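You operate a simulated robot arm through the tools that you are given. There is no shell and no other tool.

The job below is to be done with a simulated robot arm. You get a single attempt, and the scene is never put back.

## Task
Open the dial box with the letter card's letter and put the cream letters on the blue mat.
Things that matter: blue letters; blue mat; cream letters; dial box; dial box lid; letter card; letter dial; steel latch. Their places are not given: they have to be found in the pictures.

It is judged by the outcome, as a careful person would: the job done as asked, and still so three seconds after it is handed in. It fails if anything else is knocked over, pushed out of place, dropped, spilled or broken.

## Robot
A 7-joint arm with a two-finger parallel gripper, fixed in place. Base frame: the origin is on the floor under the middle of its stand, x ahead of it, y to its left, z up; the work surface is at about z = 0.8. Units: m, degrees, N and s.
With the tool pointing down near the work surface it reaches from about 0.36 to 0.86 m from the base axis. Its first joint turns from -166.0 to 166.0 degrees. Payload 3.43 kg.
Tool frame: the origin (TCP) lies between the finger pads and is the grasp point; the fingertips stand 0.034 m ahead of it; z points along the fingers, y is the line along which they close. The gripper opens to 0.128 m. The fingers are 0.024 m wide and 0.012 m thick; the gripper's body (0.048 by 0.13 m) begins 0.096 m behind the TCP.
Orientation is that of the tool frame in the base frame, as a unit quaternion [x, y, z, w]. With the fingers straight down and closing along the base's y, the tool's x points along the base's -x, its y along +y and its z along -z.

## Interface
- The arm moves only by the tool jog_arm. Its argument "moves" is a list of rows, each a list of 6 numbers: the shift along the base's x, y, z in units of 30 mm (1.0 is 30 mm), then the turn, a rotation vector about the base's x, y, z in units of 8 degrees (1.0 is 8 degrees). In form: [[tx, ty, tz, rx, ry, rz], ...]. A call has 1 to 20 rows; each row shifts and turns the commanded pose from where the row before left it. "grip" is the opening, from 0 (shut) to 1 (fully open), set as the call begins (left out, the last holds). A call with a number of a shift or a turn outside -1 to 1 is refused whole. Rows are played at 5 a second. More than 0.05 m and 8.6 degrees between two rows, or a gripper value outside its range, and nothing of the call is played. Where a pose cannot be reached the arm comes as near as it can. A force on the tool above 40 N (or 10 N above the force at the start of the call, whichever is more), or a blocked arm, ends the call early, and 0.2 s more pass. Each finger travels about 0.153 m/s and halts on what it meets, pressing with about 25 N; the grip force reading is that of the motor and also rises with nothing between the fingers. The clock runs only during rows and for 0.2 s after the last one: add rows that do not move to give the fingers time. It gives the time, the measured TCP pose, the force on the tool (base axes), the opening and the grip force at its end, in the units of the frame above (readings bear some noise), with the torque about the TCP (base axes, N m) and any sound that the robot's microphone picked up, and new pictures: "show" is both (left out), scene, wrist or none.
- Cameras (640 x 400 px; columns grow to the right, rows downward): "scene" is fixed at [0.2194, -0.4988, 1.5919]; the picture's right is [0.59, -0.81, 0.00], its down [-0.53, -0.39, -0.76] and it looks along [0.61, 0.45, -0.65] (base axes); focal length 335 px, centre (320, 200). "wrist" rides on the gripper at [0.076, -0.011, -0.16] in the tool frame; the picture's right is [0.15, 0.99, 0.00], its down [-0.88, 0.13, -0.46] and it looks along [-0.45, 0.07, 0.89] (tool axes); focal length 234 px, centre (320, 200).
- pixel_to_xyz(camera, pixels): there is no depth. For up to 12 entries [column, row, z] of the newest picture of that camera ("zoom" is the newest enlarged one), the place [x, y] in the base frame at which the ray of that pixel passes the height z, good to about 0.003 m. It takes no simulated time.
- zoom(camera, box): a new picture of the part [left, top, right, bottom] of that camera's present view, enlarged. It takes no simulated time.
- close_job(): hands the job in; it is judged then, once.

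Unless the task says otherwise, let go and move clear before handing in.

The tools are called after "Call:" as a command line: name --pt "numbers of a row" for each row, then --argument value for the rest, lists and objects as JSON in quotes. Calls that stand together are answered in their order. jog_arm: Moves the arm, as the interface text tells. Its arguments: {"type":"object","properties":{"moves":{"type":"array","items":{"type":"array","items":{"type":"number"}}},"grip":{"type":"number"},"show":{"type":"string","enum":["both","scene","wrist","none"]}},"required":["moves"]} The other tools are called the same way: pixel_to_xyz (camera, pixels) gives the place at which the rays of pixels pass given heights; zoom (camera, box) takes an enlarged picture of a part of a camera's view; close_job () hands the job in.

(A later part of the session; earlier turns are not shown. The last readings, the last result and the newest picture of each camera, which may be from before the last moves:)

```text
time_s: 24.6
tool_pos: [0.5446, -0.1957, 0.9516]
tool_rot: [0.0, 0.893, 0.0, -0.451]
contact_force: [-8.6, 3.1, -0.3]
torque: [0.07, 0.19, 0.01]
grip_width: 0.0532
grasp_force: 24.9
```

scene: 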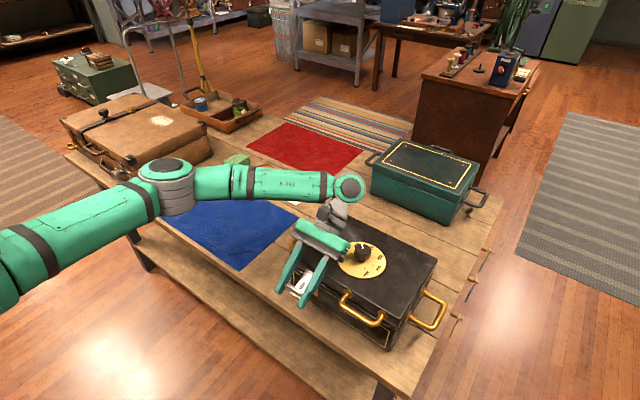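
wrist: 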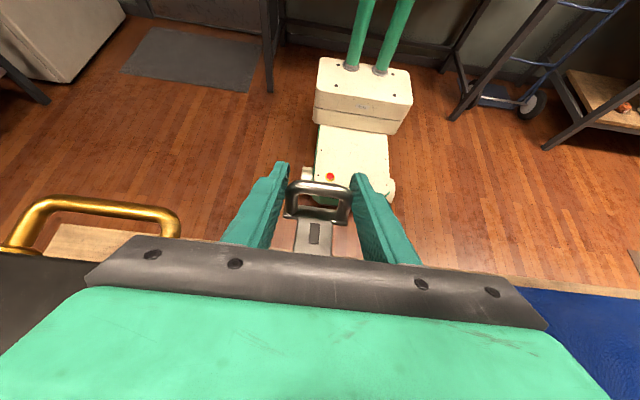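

The latch plate is about horizontal now with only ~9 N of load. I'll release and see whether it stays up.

Call:
jog_arm --pt "0 0 0 0 0 0" --pt "0 0 0 0 0 0" --pt "0 0 0 0 0 0" --pt "0 0 0 0 0 0" --grip 0.75

Call:
zoom --camera "scene" --box '[260, 220, 380, 320]'

```text
time_s: 25.6
tool_pos: [0.5444, -0.1961, 0.9516]
tool_rot: [0.0, 0.893, 0.0, -0.45]
contact_force: [0.4, 0.4, -0.3]
torque: [0.0, -0.01, 0.01]
grip_width: 0.0959
grasp_force: 0.1
```

scene: 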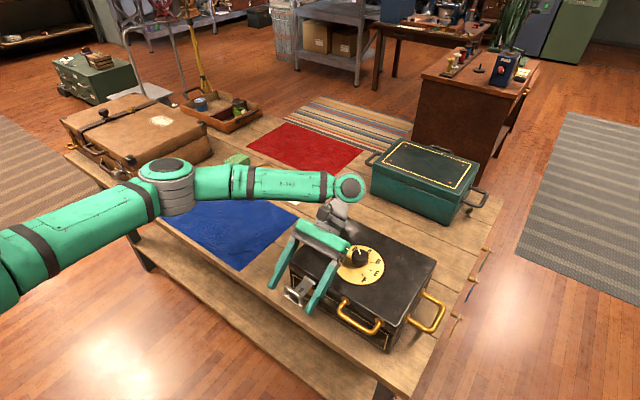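
wrist: 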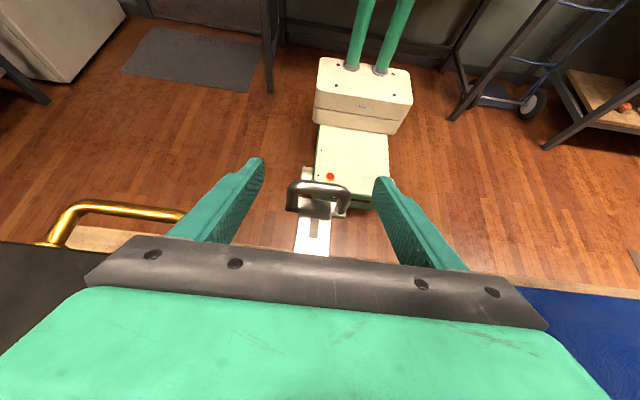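

```text
4.00 times, centred on (320, 270) of scene
```

zoom: 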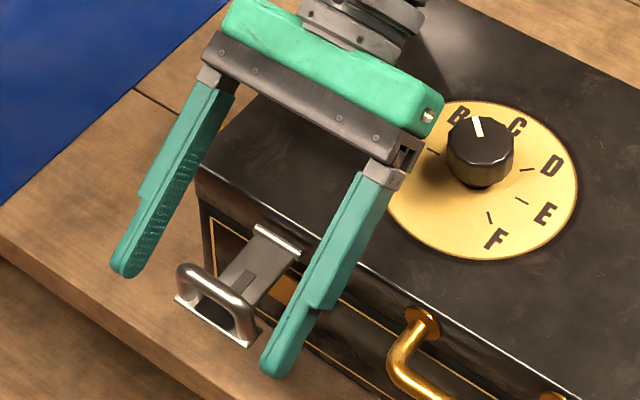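

The latch stays horizontal after release and the pointer still reads B. I'll lift straight up away from the latch, straighten the tool, and look at the gold lid handle from above.

Call:
jog_arm --pt "-0.2 0 0.9 0 0 0" --pt "-0.2 0 0.9 0 0 0" --pt "-0.3 0 0.9 0 -0.5 0" --pt "-0.3 -0.5 0.9 0 -0.9 0" --pt "-0.3 -0.5 0.5 0 -0.9 0" --pt "-0.1 -0.7 0.2 0 -0.9 0" --pt "0 -0.8 0 0 -0.9 0" --pt "0 -0.8 0 0 -0.9 0" --pt "0 -0.8 0 0 -0.9 0" --pt "0 0 0 0 -0.83 0" --pt "0 0 0 0 0 0"

```text
time_s: 28.0
tool_pos: [0.5023, -0.3173, 1.0808]
tool_rot: [0.0, 1.0, 0.0, 0.004]
contact_force: [0.0, 0.6, -0.2]
torque: [0.03, 0.02, -0.02]
grip_width: 0.096
grasp_force: 0.1
```

scene: 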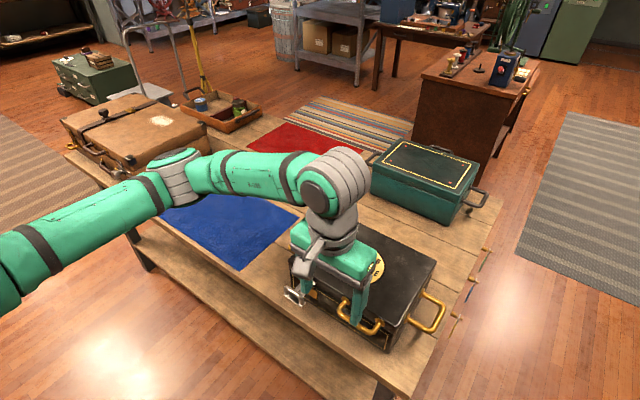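
wrist: 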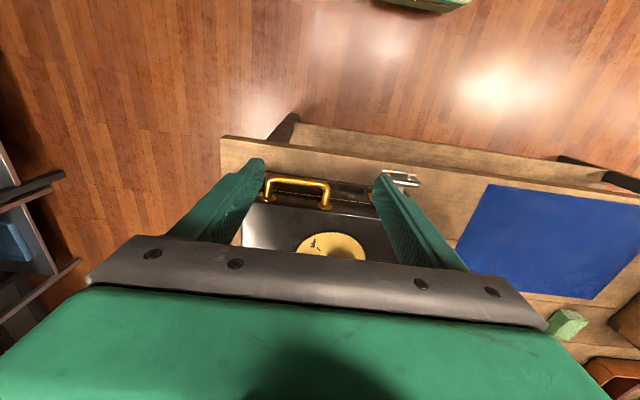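

The gold handle is visible at (297,190) and the latch still looks raised at (395,178). Zooming on both to locate the handle bar exactly.

Call:
zoom --camera "wrist" --box '[240, 160, 440, 240]'

Call:
pixel_to_xyz --camera "scene" --pixels '[[354.5, 323, 0.92], [354.5, 323, 0.9], [346, 301.3, 0.92], [346, 301.3, 0.9], [380.3, 322.6, 0.92], [380.3, 322.6, 0.9]]'

```text
3.20 times, centred on (340, 200) of wrist
```

zoom: 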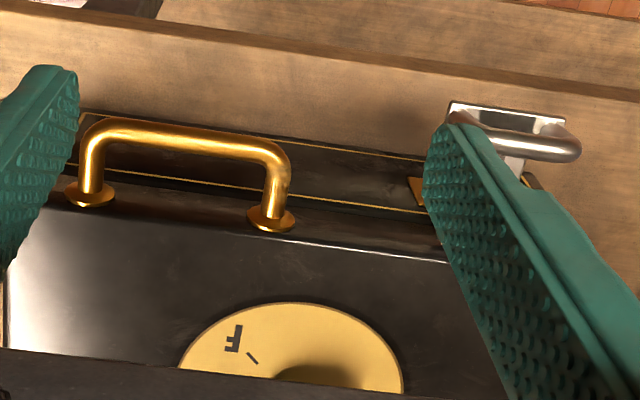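

```text
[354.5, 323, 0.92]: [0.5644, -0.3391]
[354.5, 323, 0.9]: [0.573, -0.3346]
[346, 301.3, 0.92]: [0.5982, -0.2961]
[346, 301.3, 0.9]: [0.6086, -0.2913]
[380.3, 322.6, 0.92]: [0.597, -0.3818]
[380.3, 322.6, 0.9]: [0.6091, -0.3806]
```

Call:
pixel_to_xyz --camera "zoom" --pixels '[[185, 137, 0.92], [185, 137, 0.9], [105, 127, 0.91], [265, 148, 0.91], [90, 192, 0.91], [270, 215, 0.91], [90, 192, 0.92], [270, 215, 0.92], [78, 150, 0.91], [290, 170, 0.91]]'

```text
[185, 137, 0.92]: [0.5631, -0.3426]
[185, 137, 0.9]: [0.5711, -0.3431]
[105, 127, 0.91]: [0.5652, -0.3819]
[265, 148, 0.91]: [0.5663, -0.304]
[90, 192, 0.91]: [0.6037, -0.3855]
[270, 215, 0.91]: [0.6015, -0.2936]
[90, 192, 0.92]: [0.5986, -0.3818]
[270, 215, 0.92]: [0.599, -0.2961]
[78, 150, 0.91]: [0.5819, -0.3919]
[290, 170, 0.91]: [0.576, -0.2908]
```

The bar runs along y from −0.382 to −0.304 at about (0.561, z 0.921), with the lid face at x≈0.598. I'll turn the tool −90° in yaw so the fingers close in the x–z plane, then pitch 45° forward to pinch the bar.

Call:
jog_arm --pt "0 0 0 0 0 -0.9375" --pt "0 0 0 0 0 -0.9375" --pt "0 0 0 0 0 -0.9375" --pt "0 0 0 0 0 -0.9375" --pt "0 0 0 0 0 -0.9375" --pt "0 0 0 0 0 -0.9375" --pt "0 0 0 0 0 -0.9375" --pt "0 0 0 0 0 -0.9375" --pt "0 0 0 0 0 -0.9375" --pt "0 0 0 0 0 -0.9375" --pt "0 0 0 0 0 -0.9375" --pt "0 0 0 0 0 -0.9375" --pt "0 -0.28 0 0 -0.9375 0" --pt "0 -0.28 0 0 -0.9375 0" --pt "0 -0.28 0 0 -0.9375 0" --pt "0 0 0 0 0 0" --grip 0.25

```text
time_s: 31.4
tool_pos: [0.5017, -0.3432, 1.0825]
tool_rot: [0.694, 0.693, 0.137, 0.14]
contact_force: [0.3, 0.5, 0.2]
torque: [-0.03, 0.04, 0.01]
grip_width: 0.0318
grasp_force: 0.1
```

scene: 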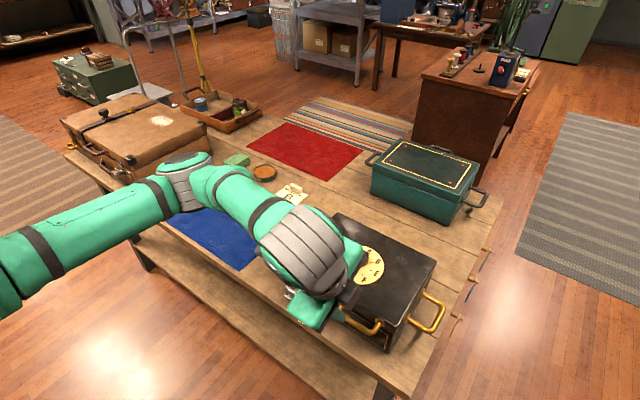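
wrist: 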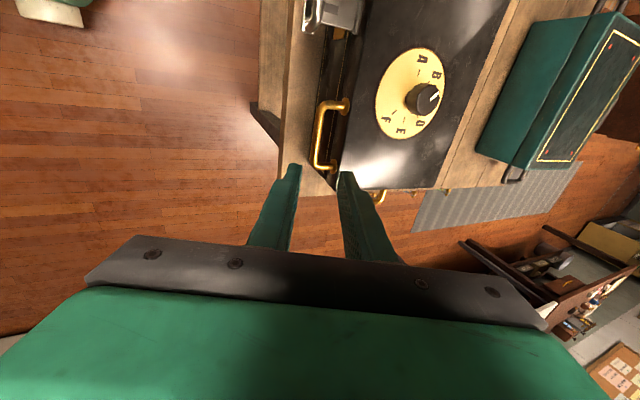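

The handle is seen at (328,135). Continuing to 45° pitch and lowering to the pre-grasp point.

Call:
jog_arm --pt "-0.1 0 -0.75 0 -0.7 0" --pt "-0.1 0 -0.75 0 -0.7 0" --pt "-0.1 0 -0.75 0 -0.7 0" --pt "-0.1 0 -0.75 0 -0.7 0" --pt "0 0 0 0 0 0"

```text
time_s: 32.6
tool_pos: [0.4872, -0.343, 0.9926]
tool_rot: [0.654, 0.652, 0.268, 0.273]
contact_force: [-0.6, 0.2, 0.4]
torque: [0.01, -0.02, 0.01]
grip_width: 0.0319
grasp_force: 0.1
```

scene: 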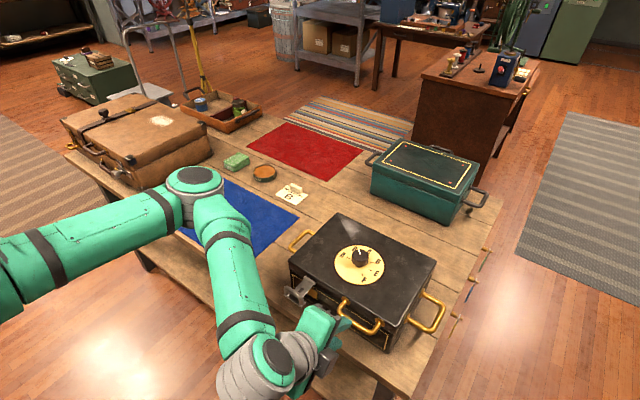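
wrist: 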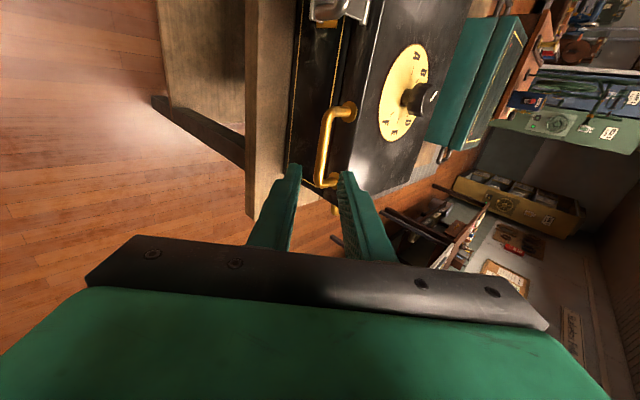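

Pitched 45° and lined up roughly with the bar. I'll zoom to check the bar's offset from the finger axis (expected at about (320,154)).

Call:
zoom --camera "wrist" --box '[270, 80, 370, 210]'

```text
3.08 times, centred on (320, 145) of wrist
```

zoom: 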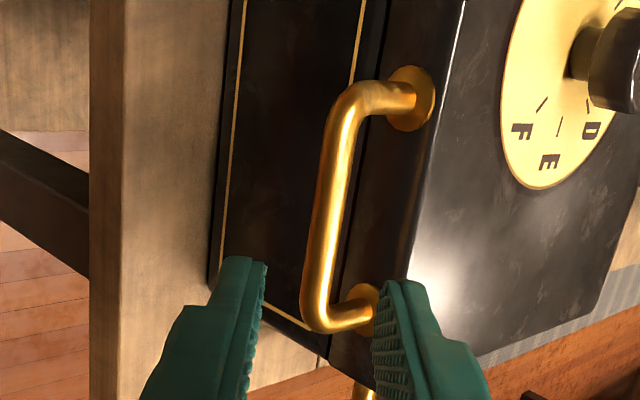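

The bar is about 3 mm up and forward of the finger axis. Advancing along the finger axis with that correction.

Call:
jog_arm --pt "0.69 0 -0.62 0 0 0" --pt "0.69 0 -0.62 0 0 0" --pt "0.69 0 -0.62 0 0 0" --pt "0 0 0 0 0 0" --pt "0 0 0 0 0 0"

Call:
zoom --camera "wrist" --box '[250, 80, 390, 260]'

Call:
zoom --camera "scene" --box '[280, 260, 420, 360]'

```text
time_s: 33.8
tool_pos: [0.5495, -0.3435, 0.9375]
tool_rot: [0.654, 0.653, 0.268, 0.272]
contact_force: [-0.4, 0.2, 0.2]
torque: [-0.03, 0.01, 0.01]
grip_width: 0.0319
grasp_force: 0.0
```

scene: 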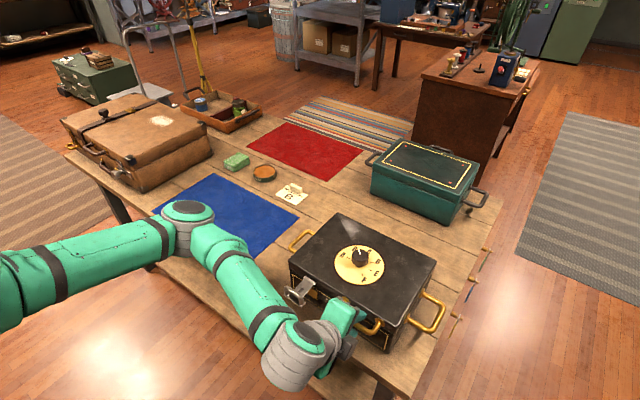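
wrist: 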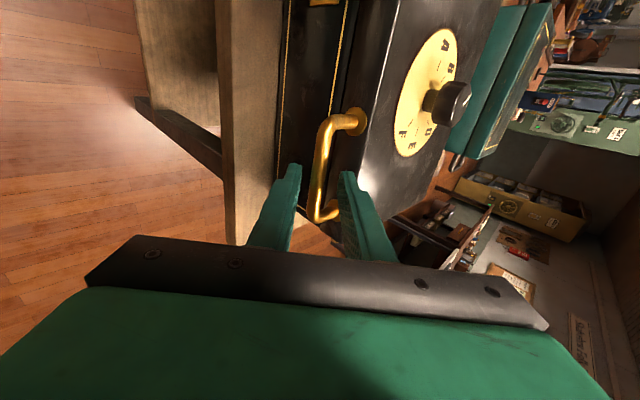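

```text
2.22 times, centred on (320, 170) of wrist
```

zoom: 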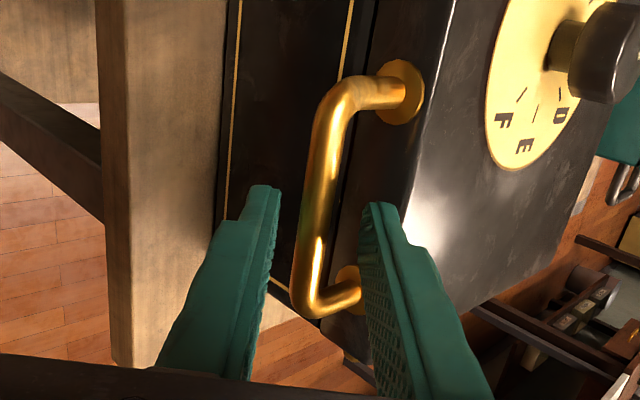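

```text
4.00 times, centred on (350, 310) of scene
```

zoom: 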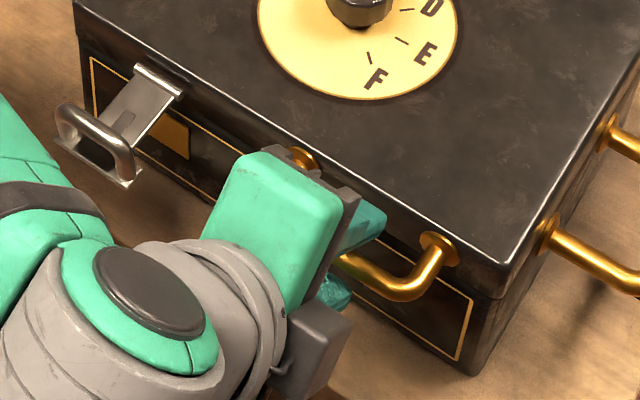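

The bar passes between the two fingers. Closing the grip on it.

Call:
jog_arm --pt "0 0 0 0 0 0" --pt "0 0 0 0 0 0" --pt "0 0 0 0 0 0" --grip 0 --show "wrist"

```text
time_s: 34.6
tool_pos: [0.5489, -0.3443, 0.9375]
tool_rot: [0.654, 0.653, 0.268, 0.271]
contact_force: [-6.4, -3.7, -0.6]
torque: [-0.15, 0.18, 0.11]
grip_width: 0.0115
grasp_force: 24.8
```

wrist: 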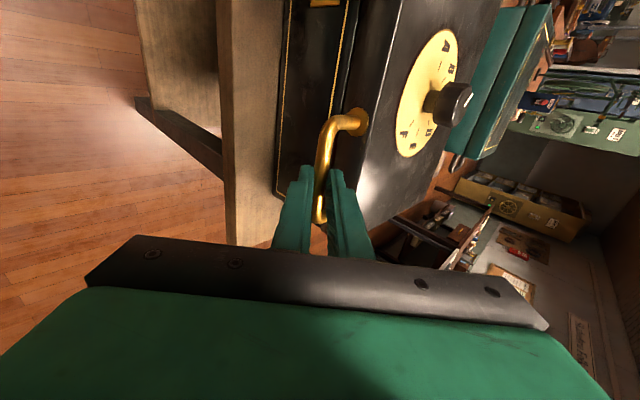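

The bar is held (11.5 mm). Now a small test lift of about 6° along the lid's hinge arc, to see if the lid is free.

Call:
jog_arm --pt "0.03 0 0.221 0 0 0" --pt "0.03 0 0.221 0 0 0" --pt "0.042 0 0.219 0 0 0" --pt "0.042 0 0.219 0 0 0" --pt "0 0 0 0 0 0"

```text
time_s: 35.8
tool_pos: [0.5568, -0.3431, 0.9623]
tool_rot: [0.654, 0.653, 0.268, 0.272]
contact_force: [-9.4, -3.7, -0.4]
torque: [-0.16, 0.13, 0.1]
grip_width: 0.0117
grasp_force: 25.1
```

scene: 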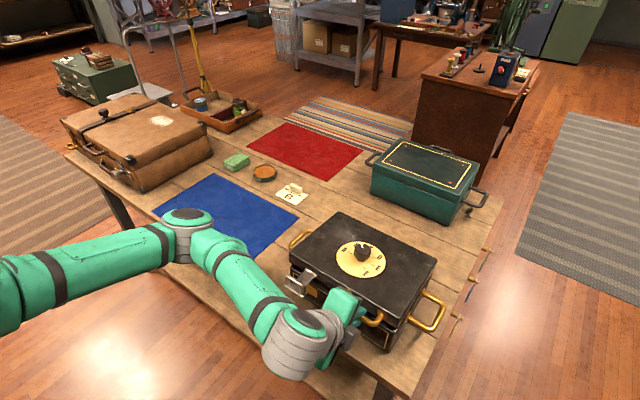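
wrist: 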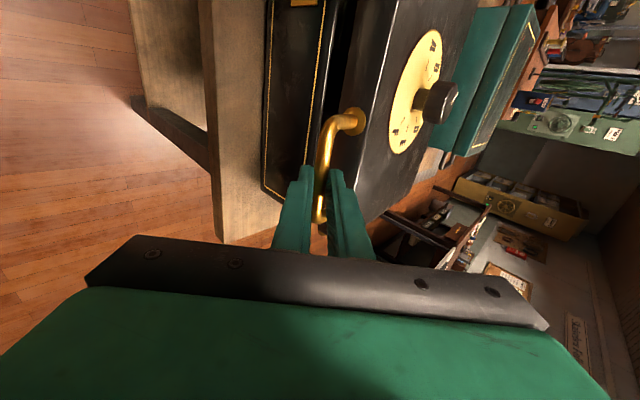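

The lid lifts freely; the gap is visible and the force is about 9 N. Continuing the arc to about 30° with the pre-computed path about the rear hinge.

Call:
jog_arm --pt "0.117 0 0.43 0 0 0" --pt "0.117 0 0.43 0 0 0" --pt "0.162 0 0.417 0 0 0" --pt "0.162 0 0.417 0 0 0" --pt "0.198 0 0.39 0 -0.094 0" --pt "0.198 0 0.39 0 -0.094 0" --pt "0.24 0 0.365 0 -0.094 0" --pt "0.24 0 0.365 0 -0.094 0" --pt "0 0 0 0 0 0"

```text
time_s: 37.8
tool_pos: [0.5988, -0.3421, 1.0599]
tool_rot: [0.648, 0.645, 0.285, 0.289]
contact_force: [-9.2, -9.1, 6.8]
torque: [-0.28, -0.04, -0.38]
grip_width: 0.0117
grasp_force: 24.9
```

scene: 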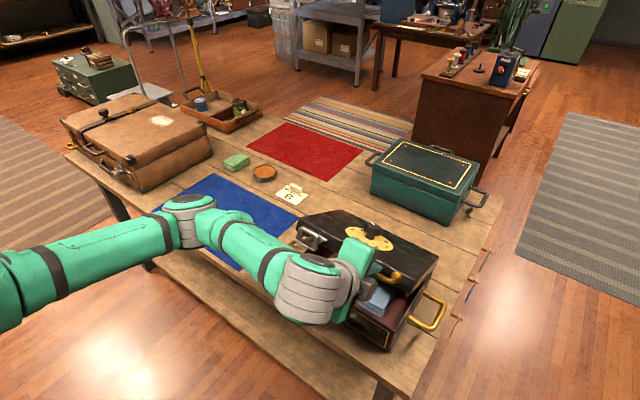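
wrist: 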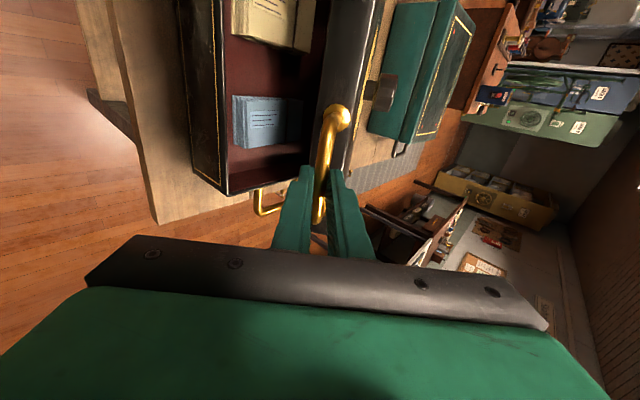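

The lid is open about 30°, and inside there is a cream bundle at (275,15) and a blue bundle at (265,120). Continuing the arc to 60°.

Call:
jog_arm --pt "0.277 0 0.338 0 -0.094 0" --pt "0.277 0 0.338 0 -0.094 0" --pt "0.31 0 0.308 0 -0.094 0" --pt "0.31 0 0.308 0 -0.094 0" --pt "0.342 0 0.268 0 -0.125 0" --pt "0.342 0 0.268 0 -0.125 0" --pt "0.368 0 0.232 0 -0.125 0" --pt "0.368 0 0.232 0 -0.125 0" --pt "0.39 0 0.188 0 -0.156 0" --pt "0.39 0 0.188 0 -0.156 0" --pt "0 0 0 0 0 0"

```text
time_s: 40.2
tool_pos: [0.6986, -0.3433, 1.1379]
tool_rot: [0.621, 0.618, 0.338, 0.343]
contact_force: [-8.8, -11.9, 18.1]
torque: [-0.03, -0.27, -0.27]
grip_width: 0.0118
grasp_force: 24.5
```

scene: 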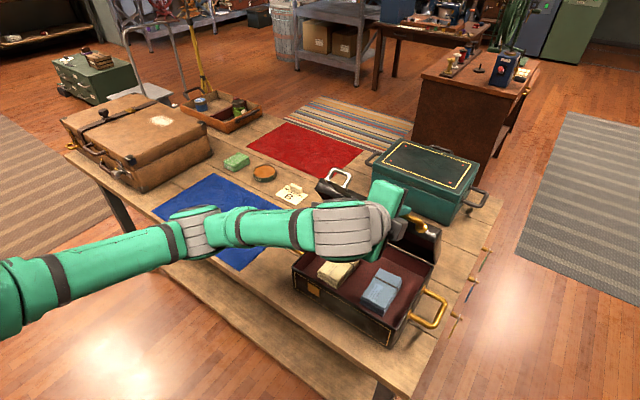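
wrist: 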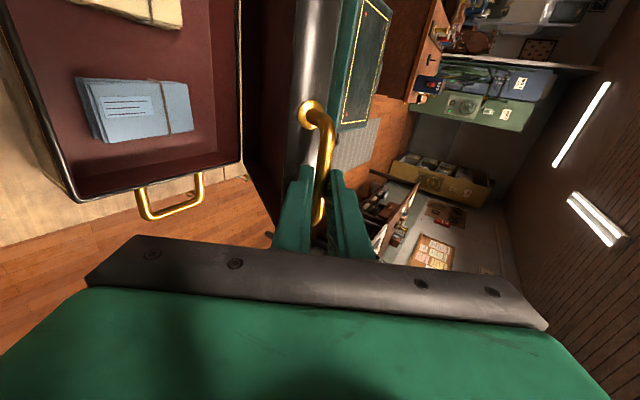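

Lid at about 60°. The force is about 20 N, purely radial, so my assumed hinge is a bit off. I'll nudge 2 mm outward along the radius to see if it relaxes.

Call:
jog_arm --pt "-0.027 0 0.061 0 0 0" --pt "0 0 0 0 0 0" --show "none"

```text
time_s: 40.8
tool_pos: [0.6977, -0.3445, 1.1385]
tool_rot: [0.621, 0.619, 0.339, 0.341]
contact_force: [-4.3, -10.8, 11.3]
torque: [-0.07, -0.09, -0.3]
grip_width: 0.0115
grasp_force: 24.6
```

The force dropped, so outward is right. I'll apply the rest of the correction plus a small −y relief and continue to about 84°.

Call:
jog_arm --pt "-0.04 -0.08 0.092 0 0 0" --pt "0.416 0 0.151 0 -0.156 0" --pt "0.416 0 0.151 0 -0.156 0" --pt "0.429 0 0.108 0 -0.156 0" --pt "0.429 0 0.108 0 -0.156 0" --pt "0.441 0 0.059 0 -0.156 0" --pt "0.441 0 0.059 0 -0.156 0" --pt "0.443 0 0.014 0 -0.156 0" --pt "0.443 0 0.014 0 -0.156 0" --pt "0 0 0 0 0 0"

```text
time_s: 43.0
tool_pos: [0.8009, -0.3439, 1.1647]
tool_rot: [0.589, 0.587, 0.392, 0.394]
contact_force: [0.3, 6.8, 3.3]
torque: [0.46, -0.12, -0.03]
grip_width: 0.0116
grasp_force: 25.2
```

scene: 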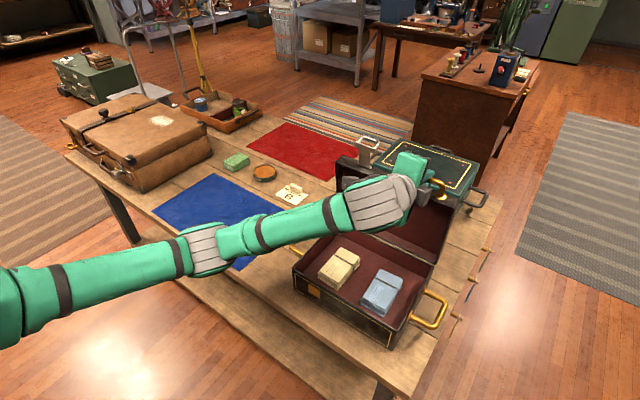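
wrist: 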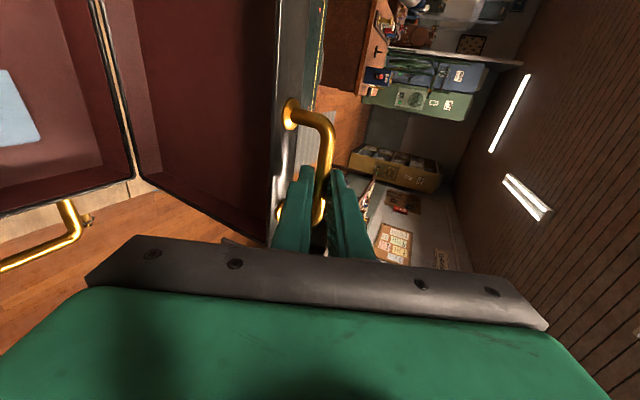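

Forces are near zero at about 84°. Before going further I'll check where the teal chest behind stands, so the lid doesn't push into it.

Call:
pixel_to_xyz --camera "scene" --pixels '[[371, 195, 0.8], [452, 224, 0.8], [370, 165, 0.9], [370, 165, 0.95], [455, 192, 0.95], [455, 192, 0.9], [480, 165, 0.95]]'

Call:
zoom --camera "scene" --box '[320, 120, 500, 270]'

```text
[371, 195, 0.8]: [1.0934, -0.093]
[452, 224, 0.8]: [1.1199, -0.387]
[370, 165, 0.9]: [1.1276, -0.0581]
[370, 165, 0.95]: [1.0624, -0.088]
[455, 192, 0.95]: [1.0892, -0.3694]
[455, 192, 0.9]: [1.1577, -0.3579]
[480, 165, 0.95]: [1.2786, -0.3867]
```

```text
2.67 times, centred on (410, 195) of scene
```

zoom: 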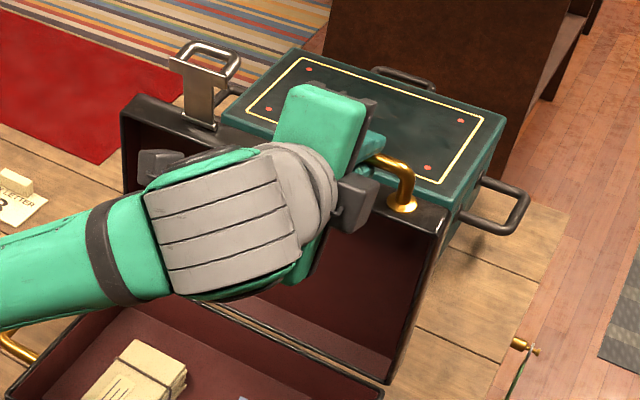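

The chest front is at x≈1.09, well behind the lid's swing. Continuing past vertical to about 96°.

Call:
jog_arm --pt "0.443 0.0 -0.035 0 -0.156 0" --pt "0.443 0 -0.035 0 -0.156 0" --pt "0.44 0 -0.08 0 -0.156 0" --pt "0.44 0 -0.08 0 -0.156 0" --pt "0 0 0 0 0 0"

```text
time_s: 44.2
tool_pos: [0.8552, -0.3441, 1.1603]
tool_rot: [0.57, 0.569, 0.417, 0.421]
contact_force: [6.0, 6.1, 29.6]
torque: [0.44, -0.52, -0.09]
grip_width: 0.0116
grasp_force: 24.7
```

scene: 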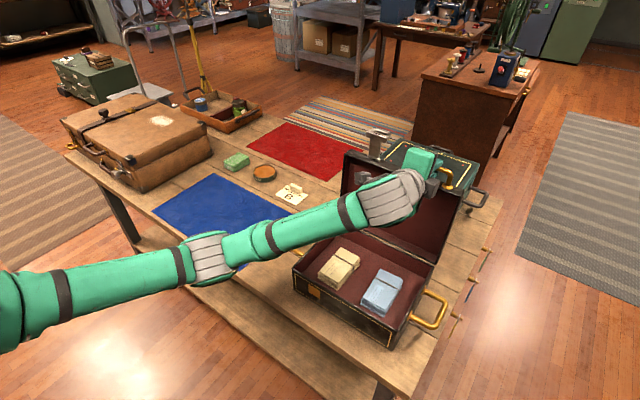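
wrist: 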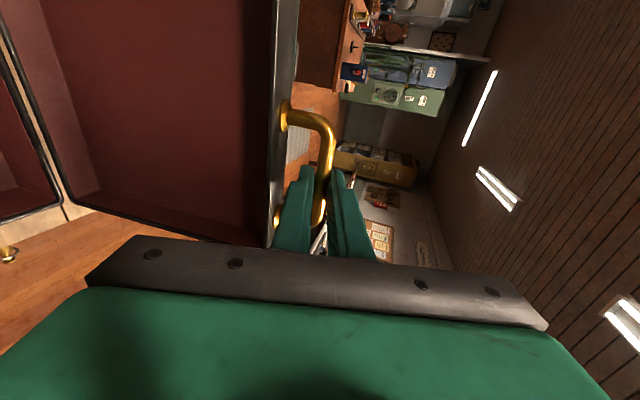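

There is about 30 N upward radial force, so the bar wants to be higher. I'll raise 5 mm and recheck.

Call:
jog_arm --pt "0.0 0 0.1 0 0 0" --pt "0 0 0.07 0 0 0" --pt "0 0 0 0 0 0" --show "none"

```text
time_s: 45.0
tool_pos: [0.8551, -0.3444, 1.1591]
tool_rot: [0.571, 0.572, 0.415, 0.418]
contact_force: [2.7, 9.1, 15.9]
torque: [0.6, -0.28, 0.2]
grip_width: 0.0115
grasp_force: 24.9
```

That relieved it to 16 N. Continuing a few more degrees with a flatter path.

Call:
jog_arm --pt "0.3 0 0.02 0 -0.1 0" --pt "0.3 0 0.0 0 -0.1 0" --pt "0 0 0 0 0 0"

```text
time_s: 45.8
tool_pos: [0.8734, -0.347, 1.1578]
tool_rot: [0.567, 0.564, 0.423, 0.425]
contact_force: [-2.2, 1.4, -8.4]
torque: [0.21, 0.17, 0.03]
grip_width: 0.0118
grasp_force: 24.7
```

scene: 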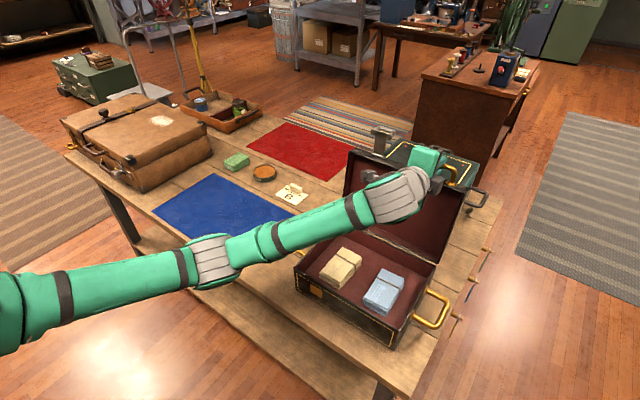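
wrist: 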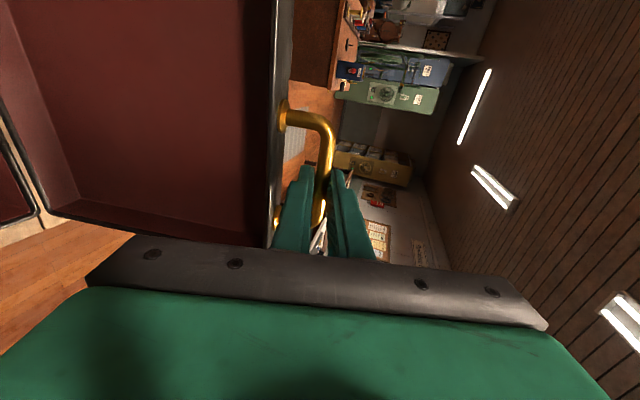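

The force is small again and the lid is at about 100°. A little further, following the downward curve.

Call:
jog_arm --pt "0.3 0 -0.07 0 -0.1 0" --pt "0.3 0 -0.08 0 -0.1 0" --pt "0 0 0 0 0 0"

Call:
zoom --camera "scene" --box '[270, 120, 490, 360]'

```text
time_s: 46.6
tool_pos: [0.8897, -0.3464, 1.1563]
tool_rot: [0.56, 0.556, 0.432, 0.436]
contact_force: [-2.0, -2.8, -2.3]
torque: [0.42, -0.02, 0.56]
grip_width: 0.0118
grasp_force: 25.0
```

scene: 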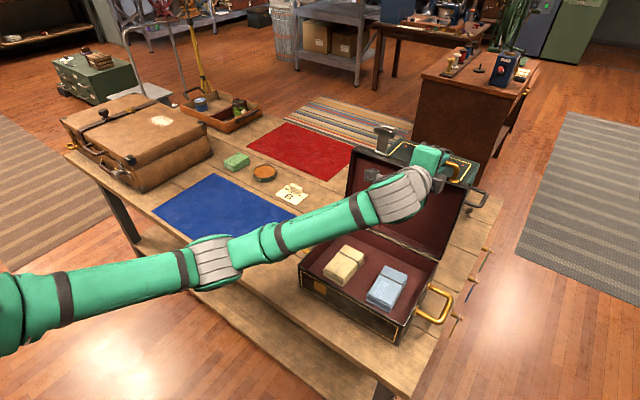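
wrist: 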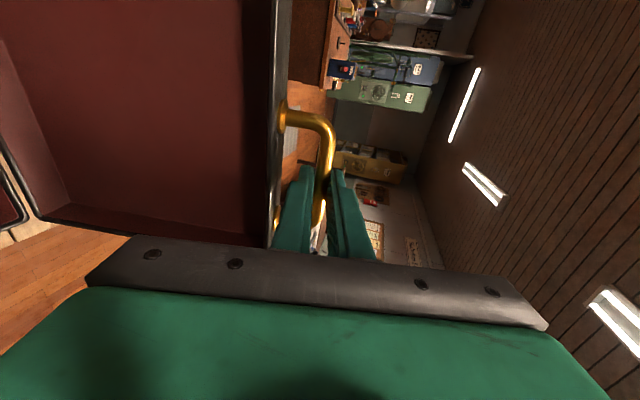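

```text
1.67 times, centred on (380, 240) of scene
```

zoom: 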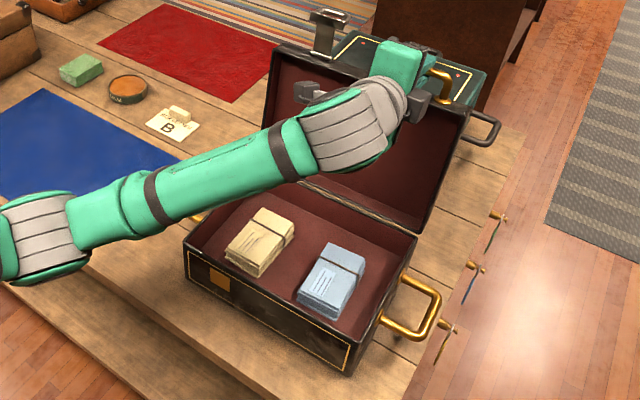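

The box's front corner now shows at about (398,345) instead of (387,354), so I may have dragged the box. I'll stop here and measure that.

Call:
zoom --camera "scene" --box '[280, 230, 460, 360]'

Call:
pixel_to_xyz --camera "scene" --pixels '[[398, 344.8, 0.8], [387, 354, 0.8]]'

```text
3.08 times, centred on (370, 295) of scene
```

zoom: 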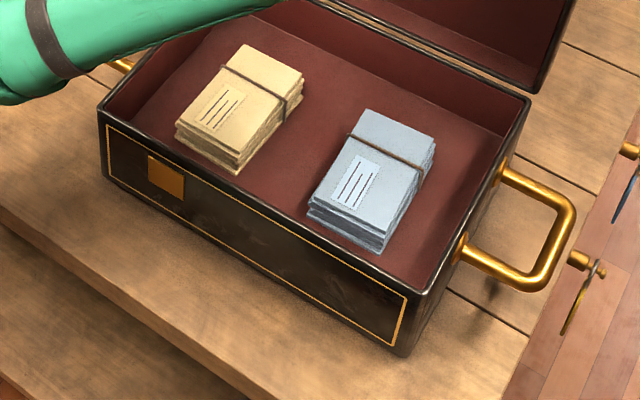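

```text
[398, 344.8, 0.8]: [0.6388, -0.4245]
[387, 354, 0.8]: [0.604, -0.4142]
```

The box slid back roughly 3 cm once the lid hit its stop just past vertical. I'll release the handle gently (small opening so the lower finger clears the lid edge) and check that the lid stays open.

Call:
jog_arm --pt "0 0 0 0 0 0" --pt "0 0 0 0 0 0" --pt "0 0 0 0 0 0" --grip 0.22

```text
time_s: 47.4
tool_pos: [0.8901, -0.3456, 1.1566]
tool_rot: [0.56, 0.558, 0.432, 0.435]
contact_force: [-0.6, -0.1, -0.2]
torque: [0.01, 0.01, -0.02]
grip_width: 0.0281
grasp_force: 0.1
```

scene: 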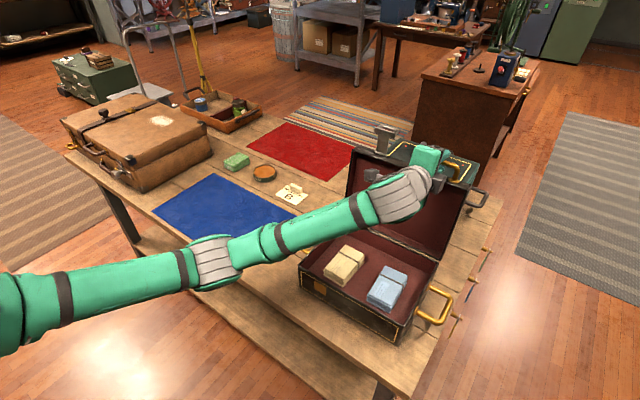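
wrist: 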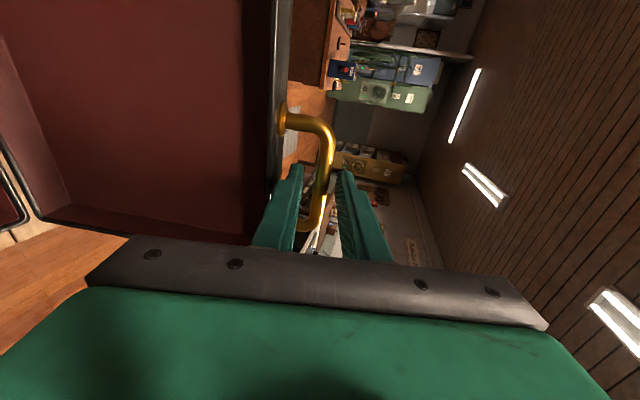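

The lid stays open after release. I'll retreat straight back along the finger axis.

Call:
jog_arm --pt "-0.5 0 0.13 0 0 0" --pt "-0.7 0 0.18 0 0 0" --pt "-0.9 0 0.23 0 0 0" --pt "-0.9 0 0.23 0 0 0" --pt "-0.9 0 0.23 0 0 0" --pt "-0.9 0 0.3 0 0.5 0" --pt "-0.9 0 0.3 0 0.9 0" --pt "-0.9 0.2 0.3 0 0.9 0" --pt "-0.5 0.2 0.3 0 0.9 0" --pt "0 0.2 0.3 0 0.9 0" --pt "0 0 0 0 0 0"

```text
time_s: 49.8
tool_pos: [0.6765, -0.3285, 1.2311]
tool_rot: [0.658, 0.658, 0.256, 0.259]
contact_force: [0.6, -0.4, 0.0]
torque: [-0.02, 0.04, 0.02]
grip_width: 0.0282
grasp_force: 0.1
```

scene: 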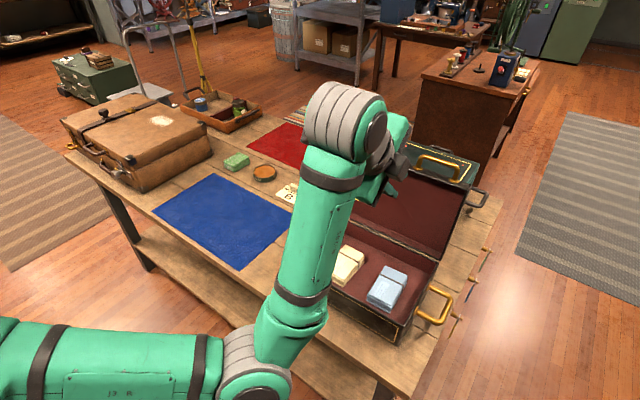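
wrist: 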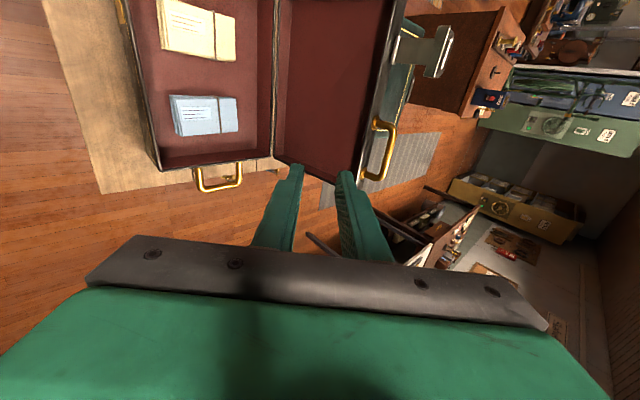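

The lid is holding open. I'll straighten the tool to vertical and turn it back to yaw 0 for a top view of the letters and box.

Call:
jog_arm --pt "-0.6 0.2 0 0 0.89 0" --pt "-0.6 0.2 0 0 0.89 0" --pt "-0.6 0.2 0 0 0.89 0" --pt "-0.6 0.2 0 0 0.89 0" --pt "-0.4 0.2 0 0 0.89 0" --pt "0 0.2 0 0 0.89 0" --pt "0 0.2 0 0 0 0.9375" --pt "0 0.2 0 0 0 0.9375" --pt "0 0.2 0 0 0 0.9375" --pt "0 0.2 0 0 0 0.9375" --pt "0 0 0 0 0 0.9375" --pt "0 0 0 0 0 0.9375" --pt "0 0 0 0 0 0.9375" --pt "0 0 0 0 0 0.9375" --pt "0 0 0 0 0 0.9375" --pt "0 0 0 0 0 0.9375" --pt "0 0 0 0 0 0.9375" --pt "0 0 0 0 0 0.9375" --pt "0 0 0 0 0 0" --grip 1

```text
time_s: 53.8
tool_pos: [0.5956, -0.2667, 1.2302]
tool_rot: [0.0, 1.0, 0.001, 0.002]
contact_force: [0.6, 0.8, 0.3]
torque: [0.01, 0.07, 0.0]
grip_width: 0.128
grasp_force: 0.0
```

scene: 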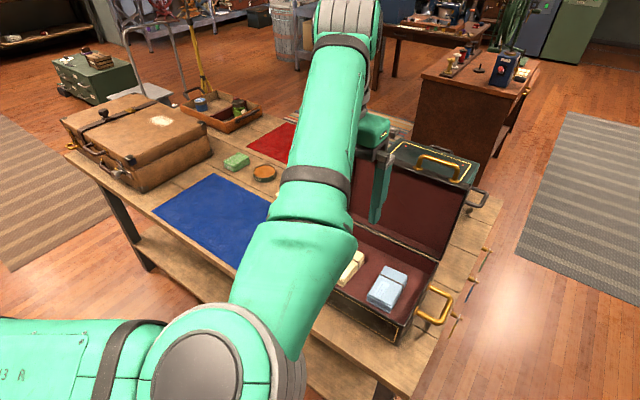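
wrist: 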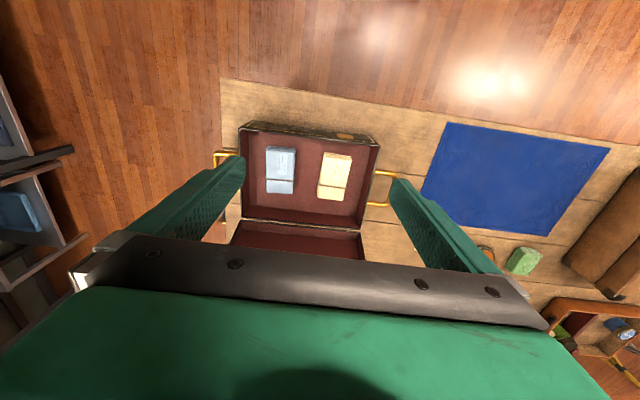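

The top view now shows the open box with the blue bundle at (280,170) and the cream bundle at (334,177). I'll zoom in to measure the box and letters.

Call:
zoom --camera "wrist" --box '[220, 110, 400, 250]'

Call:
pixel_to_xyz --camera "wrist" --pixels '[[243, 126, 0.9], [377, 145, 0.9], [363, 232, 0.9], [241, 219, 0.9], [446, 122, 0.8], [609, 147, 0.8], [547, 237, 0.8], [421, 195, 0.8]]'

```text
2.86 times, centred on (310, 180) of wrist
```

zoom: 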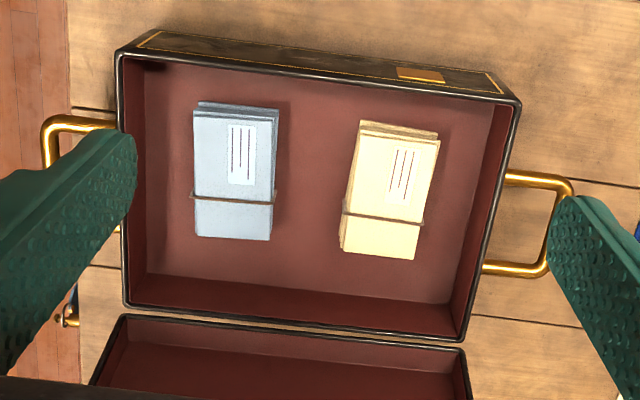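

```text
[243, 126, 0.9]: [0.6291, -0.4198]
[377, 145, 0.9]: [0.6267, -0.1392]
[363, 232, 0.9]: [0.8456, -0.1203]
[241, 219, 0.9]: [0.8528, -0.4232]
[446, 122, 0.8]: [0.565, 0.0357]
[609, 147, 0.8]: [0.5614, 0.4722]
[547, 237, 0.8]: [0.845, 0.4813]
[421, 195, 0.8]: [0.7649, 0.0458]
```

The box rim now starts near x≈0.627 against 0.60 before, so it slid about 28 mm. Getting exact positions of the rim, letters and mat.

Call:
pixel_to_xyz --camera "wrist" --pixels '[[379.9, 146.8, 0.895], [239.4, 129.3, 0.895], [360, 230.7, 0.895], [242.5, 217.8, 0.895], [323.8, 152.5, 0.84], [351.5, 158.6, 0.84], [345.6, 200, 0.84], [317, 197.5, 0.84], [265.5, 148, 0.84], [295.5, 148.5, 0.84], [293, 193, 0.84], [266, 193, 0.84]]'

Call:
pixel_to_xyz --camera "scene" --pixels '[[212, 174, 0.802], [298, 212, 0.802], [240, 270, 0.802], [153, 210, 0.802], [396.6, 345.3, 0.8]]'

Call:
zoom --camera "scene" --box '[320, 240, 440, 330]'

```text
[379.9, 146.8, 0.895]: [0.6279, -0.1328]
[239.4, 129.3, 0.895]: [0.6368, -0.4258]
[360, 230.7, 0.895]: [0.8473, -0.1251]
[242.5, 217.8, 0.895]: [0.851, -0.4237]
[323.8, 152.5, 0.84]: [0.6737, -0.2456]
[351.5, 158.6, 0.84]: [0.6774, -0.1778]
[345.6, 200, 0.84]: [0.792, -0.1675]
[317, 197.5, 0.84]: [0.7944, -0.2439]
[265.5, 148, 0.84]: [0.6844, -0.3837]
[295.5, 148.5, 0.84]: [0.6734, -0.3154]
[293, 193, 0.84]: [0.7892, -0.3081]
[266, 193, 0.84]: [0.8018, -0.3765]
```

```text
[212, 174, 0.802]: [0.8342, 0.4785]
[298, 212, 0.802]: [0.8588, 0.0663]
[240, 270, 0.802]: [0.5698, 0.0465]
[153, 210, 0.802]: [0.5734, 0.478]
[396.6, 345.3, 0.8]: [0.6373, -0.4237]
```

```text
4.44 times, centred on (380, 285) of scene
```

zoom: 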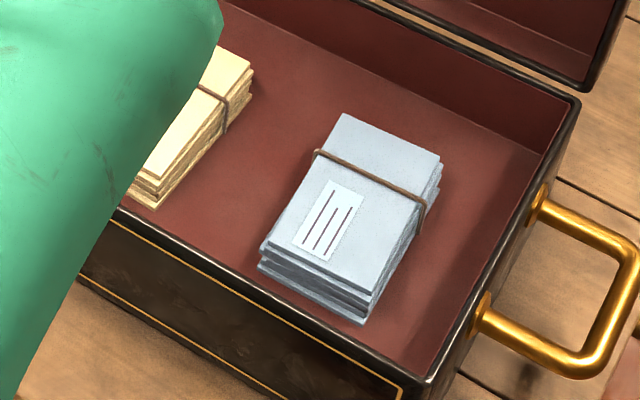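

The mat spans x 0.57–0.85 and y 0.05–0.478. Cream is at about (0.734,−0.209), 70×118 mm; blue is at (0.737,−0.346). I'll check the bundle height by comparing rays from both cameras.

Call:
pixel_to_xyz --camera "scene" --pixels '[[364.7, 256.2, 0.83], [364.7, 256.2, 0.84], [364.7, 256.2, 0.85], [406.6, 275.5, 0.83], [406.6, 275.5, 0.84], [406.6, 275.5, 0.85]]'

Call:
pixel_to_xyz --camera "wrist" --pixels '[[317, 197.5, 0.83], [317, 197.5, 0.84], [317, 197.5, 0.85], [266, 193, 0.83], [266, 193, 0.84], [266, 193, 0.85]]'

```text
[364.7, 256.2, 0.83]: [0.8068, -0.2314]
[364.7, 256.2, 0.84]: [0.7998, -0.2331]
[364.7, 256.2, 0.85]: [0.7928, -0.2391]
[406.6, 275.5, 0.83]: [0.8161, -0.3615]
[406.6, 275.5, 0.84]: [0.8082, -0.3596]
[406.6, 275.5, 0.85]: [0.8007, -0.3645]
```

```text
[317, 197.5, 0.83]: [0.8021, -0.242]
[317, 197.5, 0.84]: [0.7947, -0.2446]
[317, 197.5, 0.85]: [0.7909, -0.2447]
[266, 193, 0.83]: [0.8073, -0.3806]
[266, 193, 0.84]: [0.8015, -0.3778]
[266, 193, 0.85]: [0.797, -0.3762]
```

The bundle tops are around z≈0.855 and the box rim at about 0.895. I'll first put the box back where it was by hooking closed fingers inside the middle of the front wall, above the letters, and sliding it gently toward the robot. Moving above that spot now.

Call:
jog_arm --pt "0.238 -0.034 -0.9 0 0 0" --pt "0.238 -0.034 -0.9 0 0 0" --pt "0.238 -0.034 -0.9 0 0 0" --pt "0.238 -0.034 -0.9 0 0 0" --pt "0.238 -0.034 -0.9 0 0 0" --pt "0.238 -0.034 -0.9 0 0 0" --pt "0.238 -0.034 -0.9 0 0 0" --pt "0.238 -0.034 -0.9 0 0 0" --pt "0.238 -0.034 -0.9 0 0 0" --pt "0.238 -0.034 -0.5 0 0 0" --pt "0 0 0 0 0 0" --grip 0

```text
time_s: 56.2
tool_pos: [0.6658, -0.2762, 0.9737]
tool_rot: [0.0, 1.0, 0.001, 0.003]
contact_force: [0.8, 0.3, 0.4]
torque: [-0.01, 0.0, 0.0]
grip_width: 0.0
grasp_force: 25.1
```

scene: 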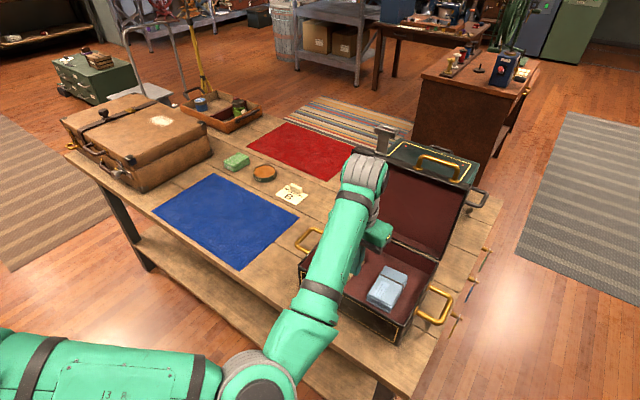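
wrist: 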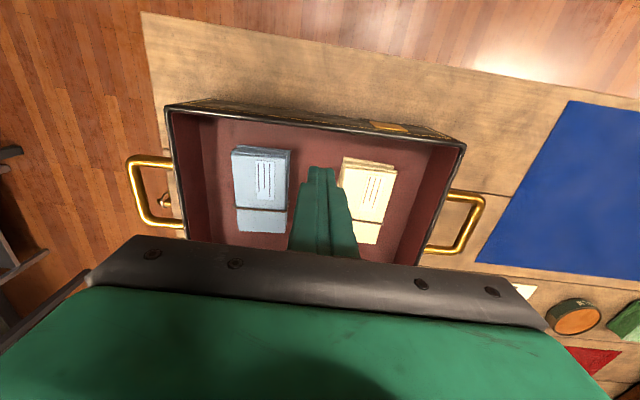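

The closed fingers are over the gap between the bundles. Lowering to z≈0.900 (tips about 0.866), inside the rim and above the letters.

Call:
jog_arm --pt "0 0 -0.8 0 0 0" --pt "0 0 -0.8 0 0 0" --pt "0 0 -0.8 0 0 0" --pt "0 0 0 0 0 0"

Call:
zoom --camera "wrist" --box '[140, 80, 490, 270]'

```text
time_s: 57.2
tool_pos: [0.6664, -0.2768, 0.9023]
tool_rot: [0.0, 1.0, 0.0, 0.002]
contact_force: [0.3, -0.2, -1.0]
torque: [-0.02, 0.0, -0.02]
grip_width: 0.0
grasp_force: 24.8
```

scene: 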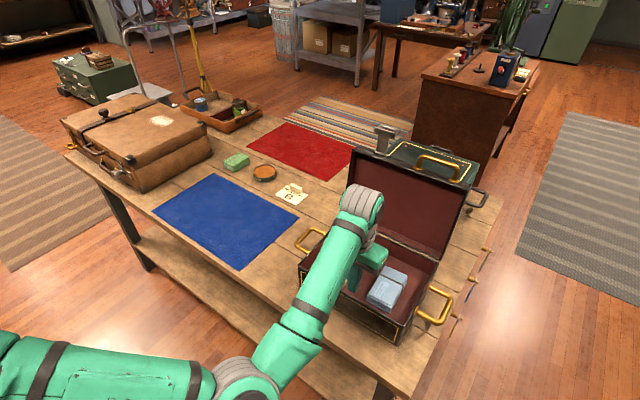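
wrist: 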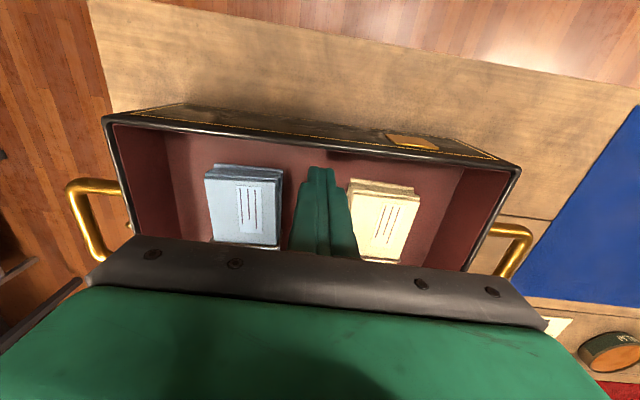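

```text
1.83 times, centred on (315, 175) of wrist
```

zoom: 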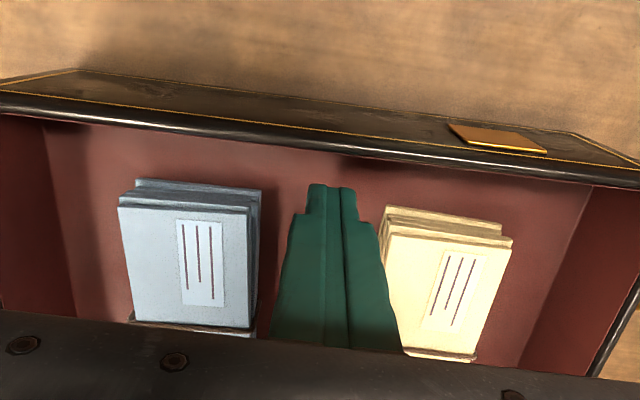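

The fingers are inside and clear of both bundles. Moving slowly toward the front wall to make contact.

Call:
jog_arm --pt "-0.15 0 0 0 0 0" --pt "-0.15 0 0 0 0 0" --pt "-0.15 0 0 0 0 0" --pt "-0.15 0 0 0 0 0" --pt "0 0 0 0 0 0" --show "wrist"

```text
time_s: 58.4
tool_pos: [0.647, -0.2785, 0.9012]
tool_rot: [0.0, 1.0, 0.001, 0.003]
contact_force: [-0.3, -0.3, 0.9]
torque: [0.01, 0.0, -0.01]
grip_width: 0.0001
grasp_force: 25.5
```

wrist: 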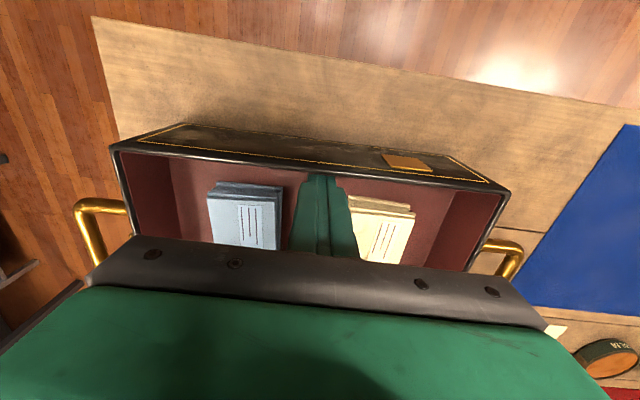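

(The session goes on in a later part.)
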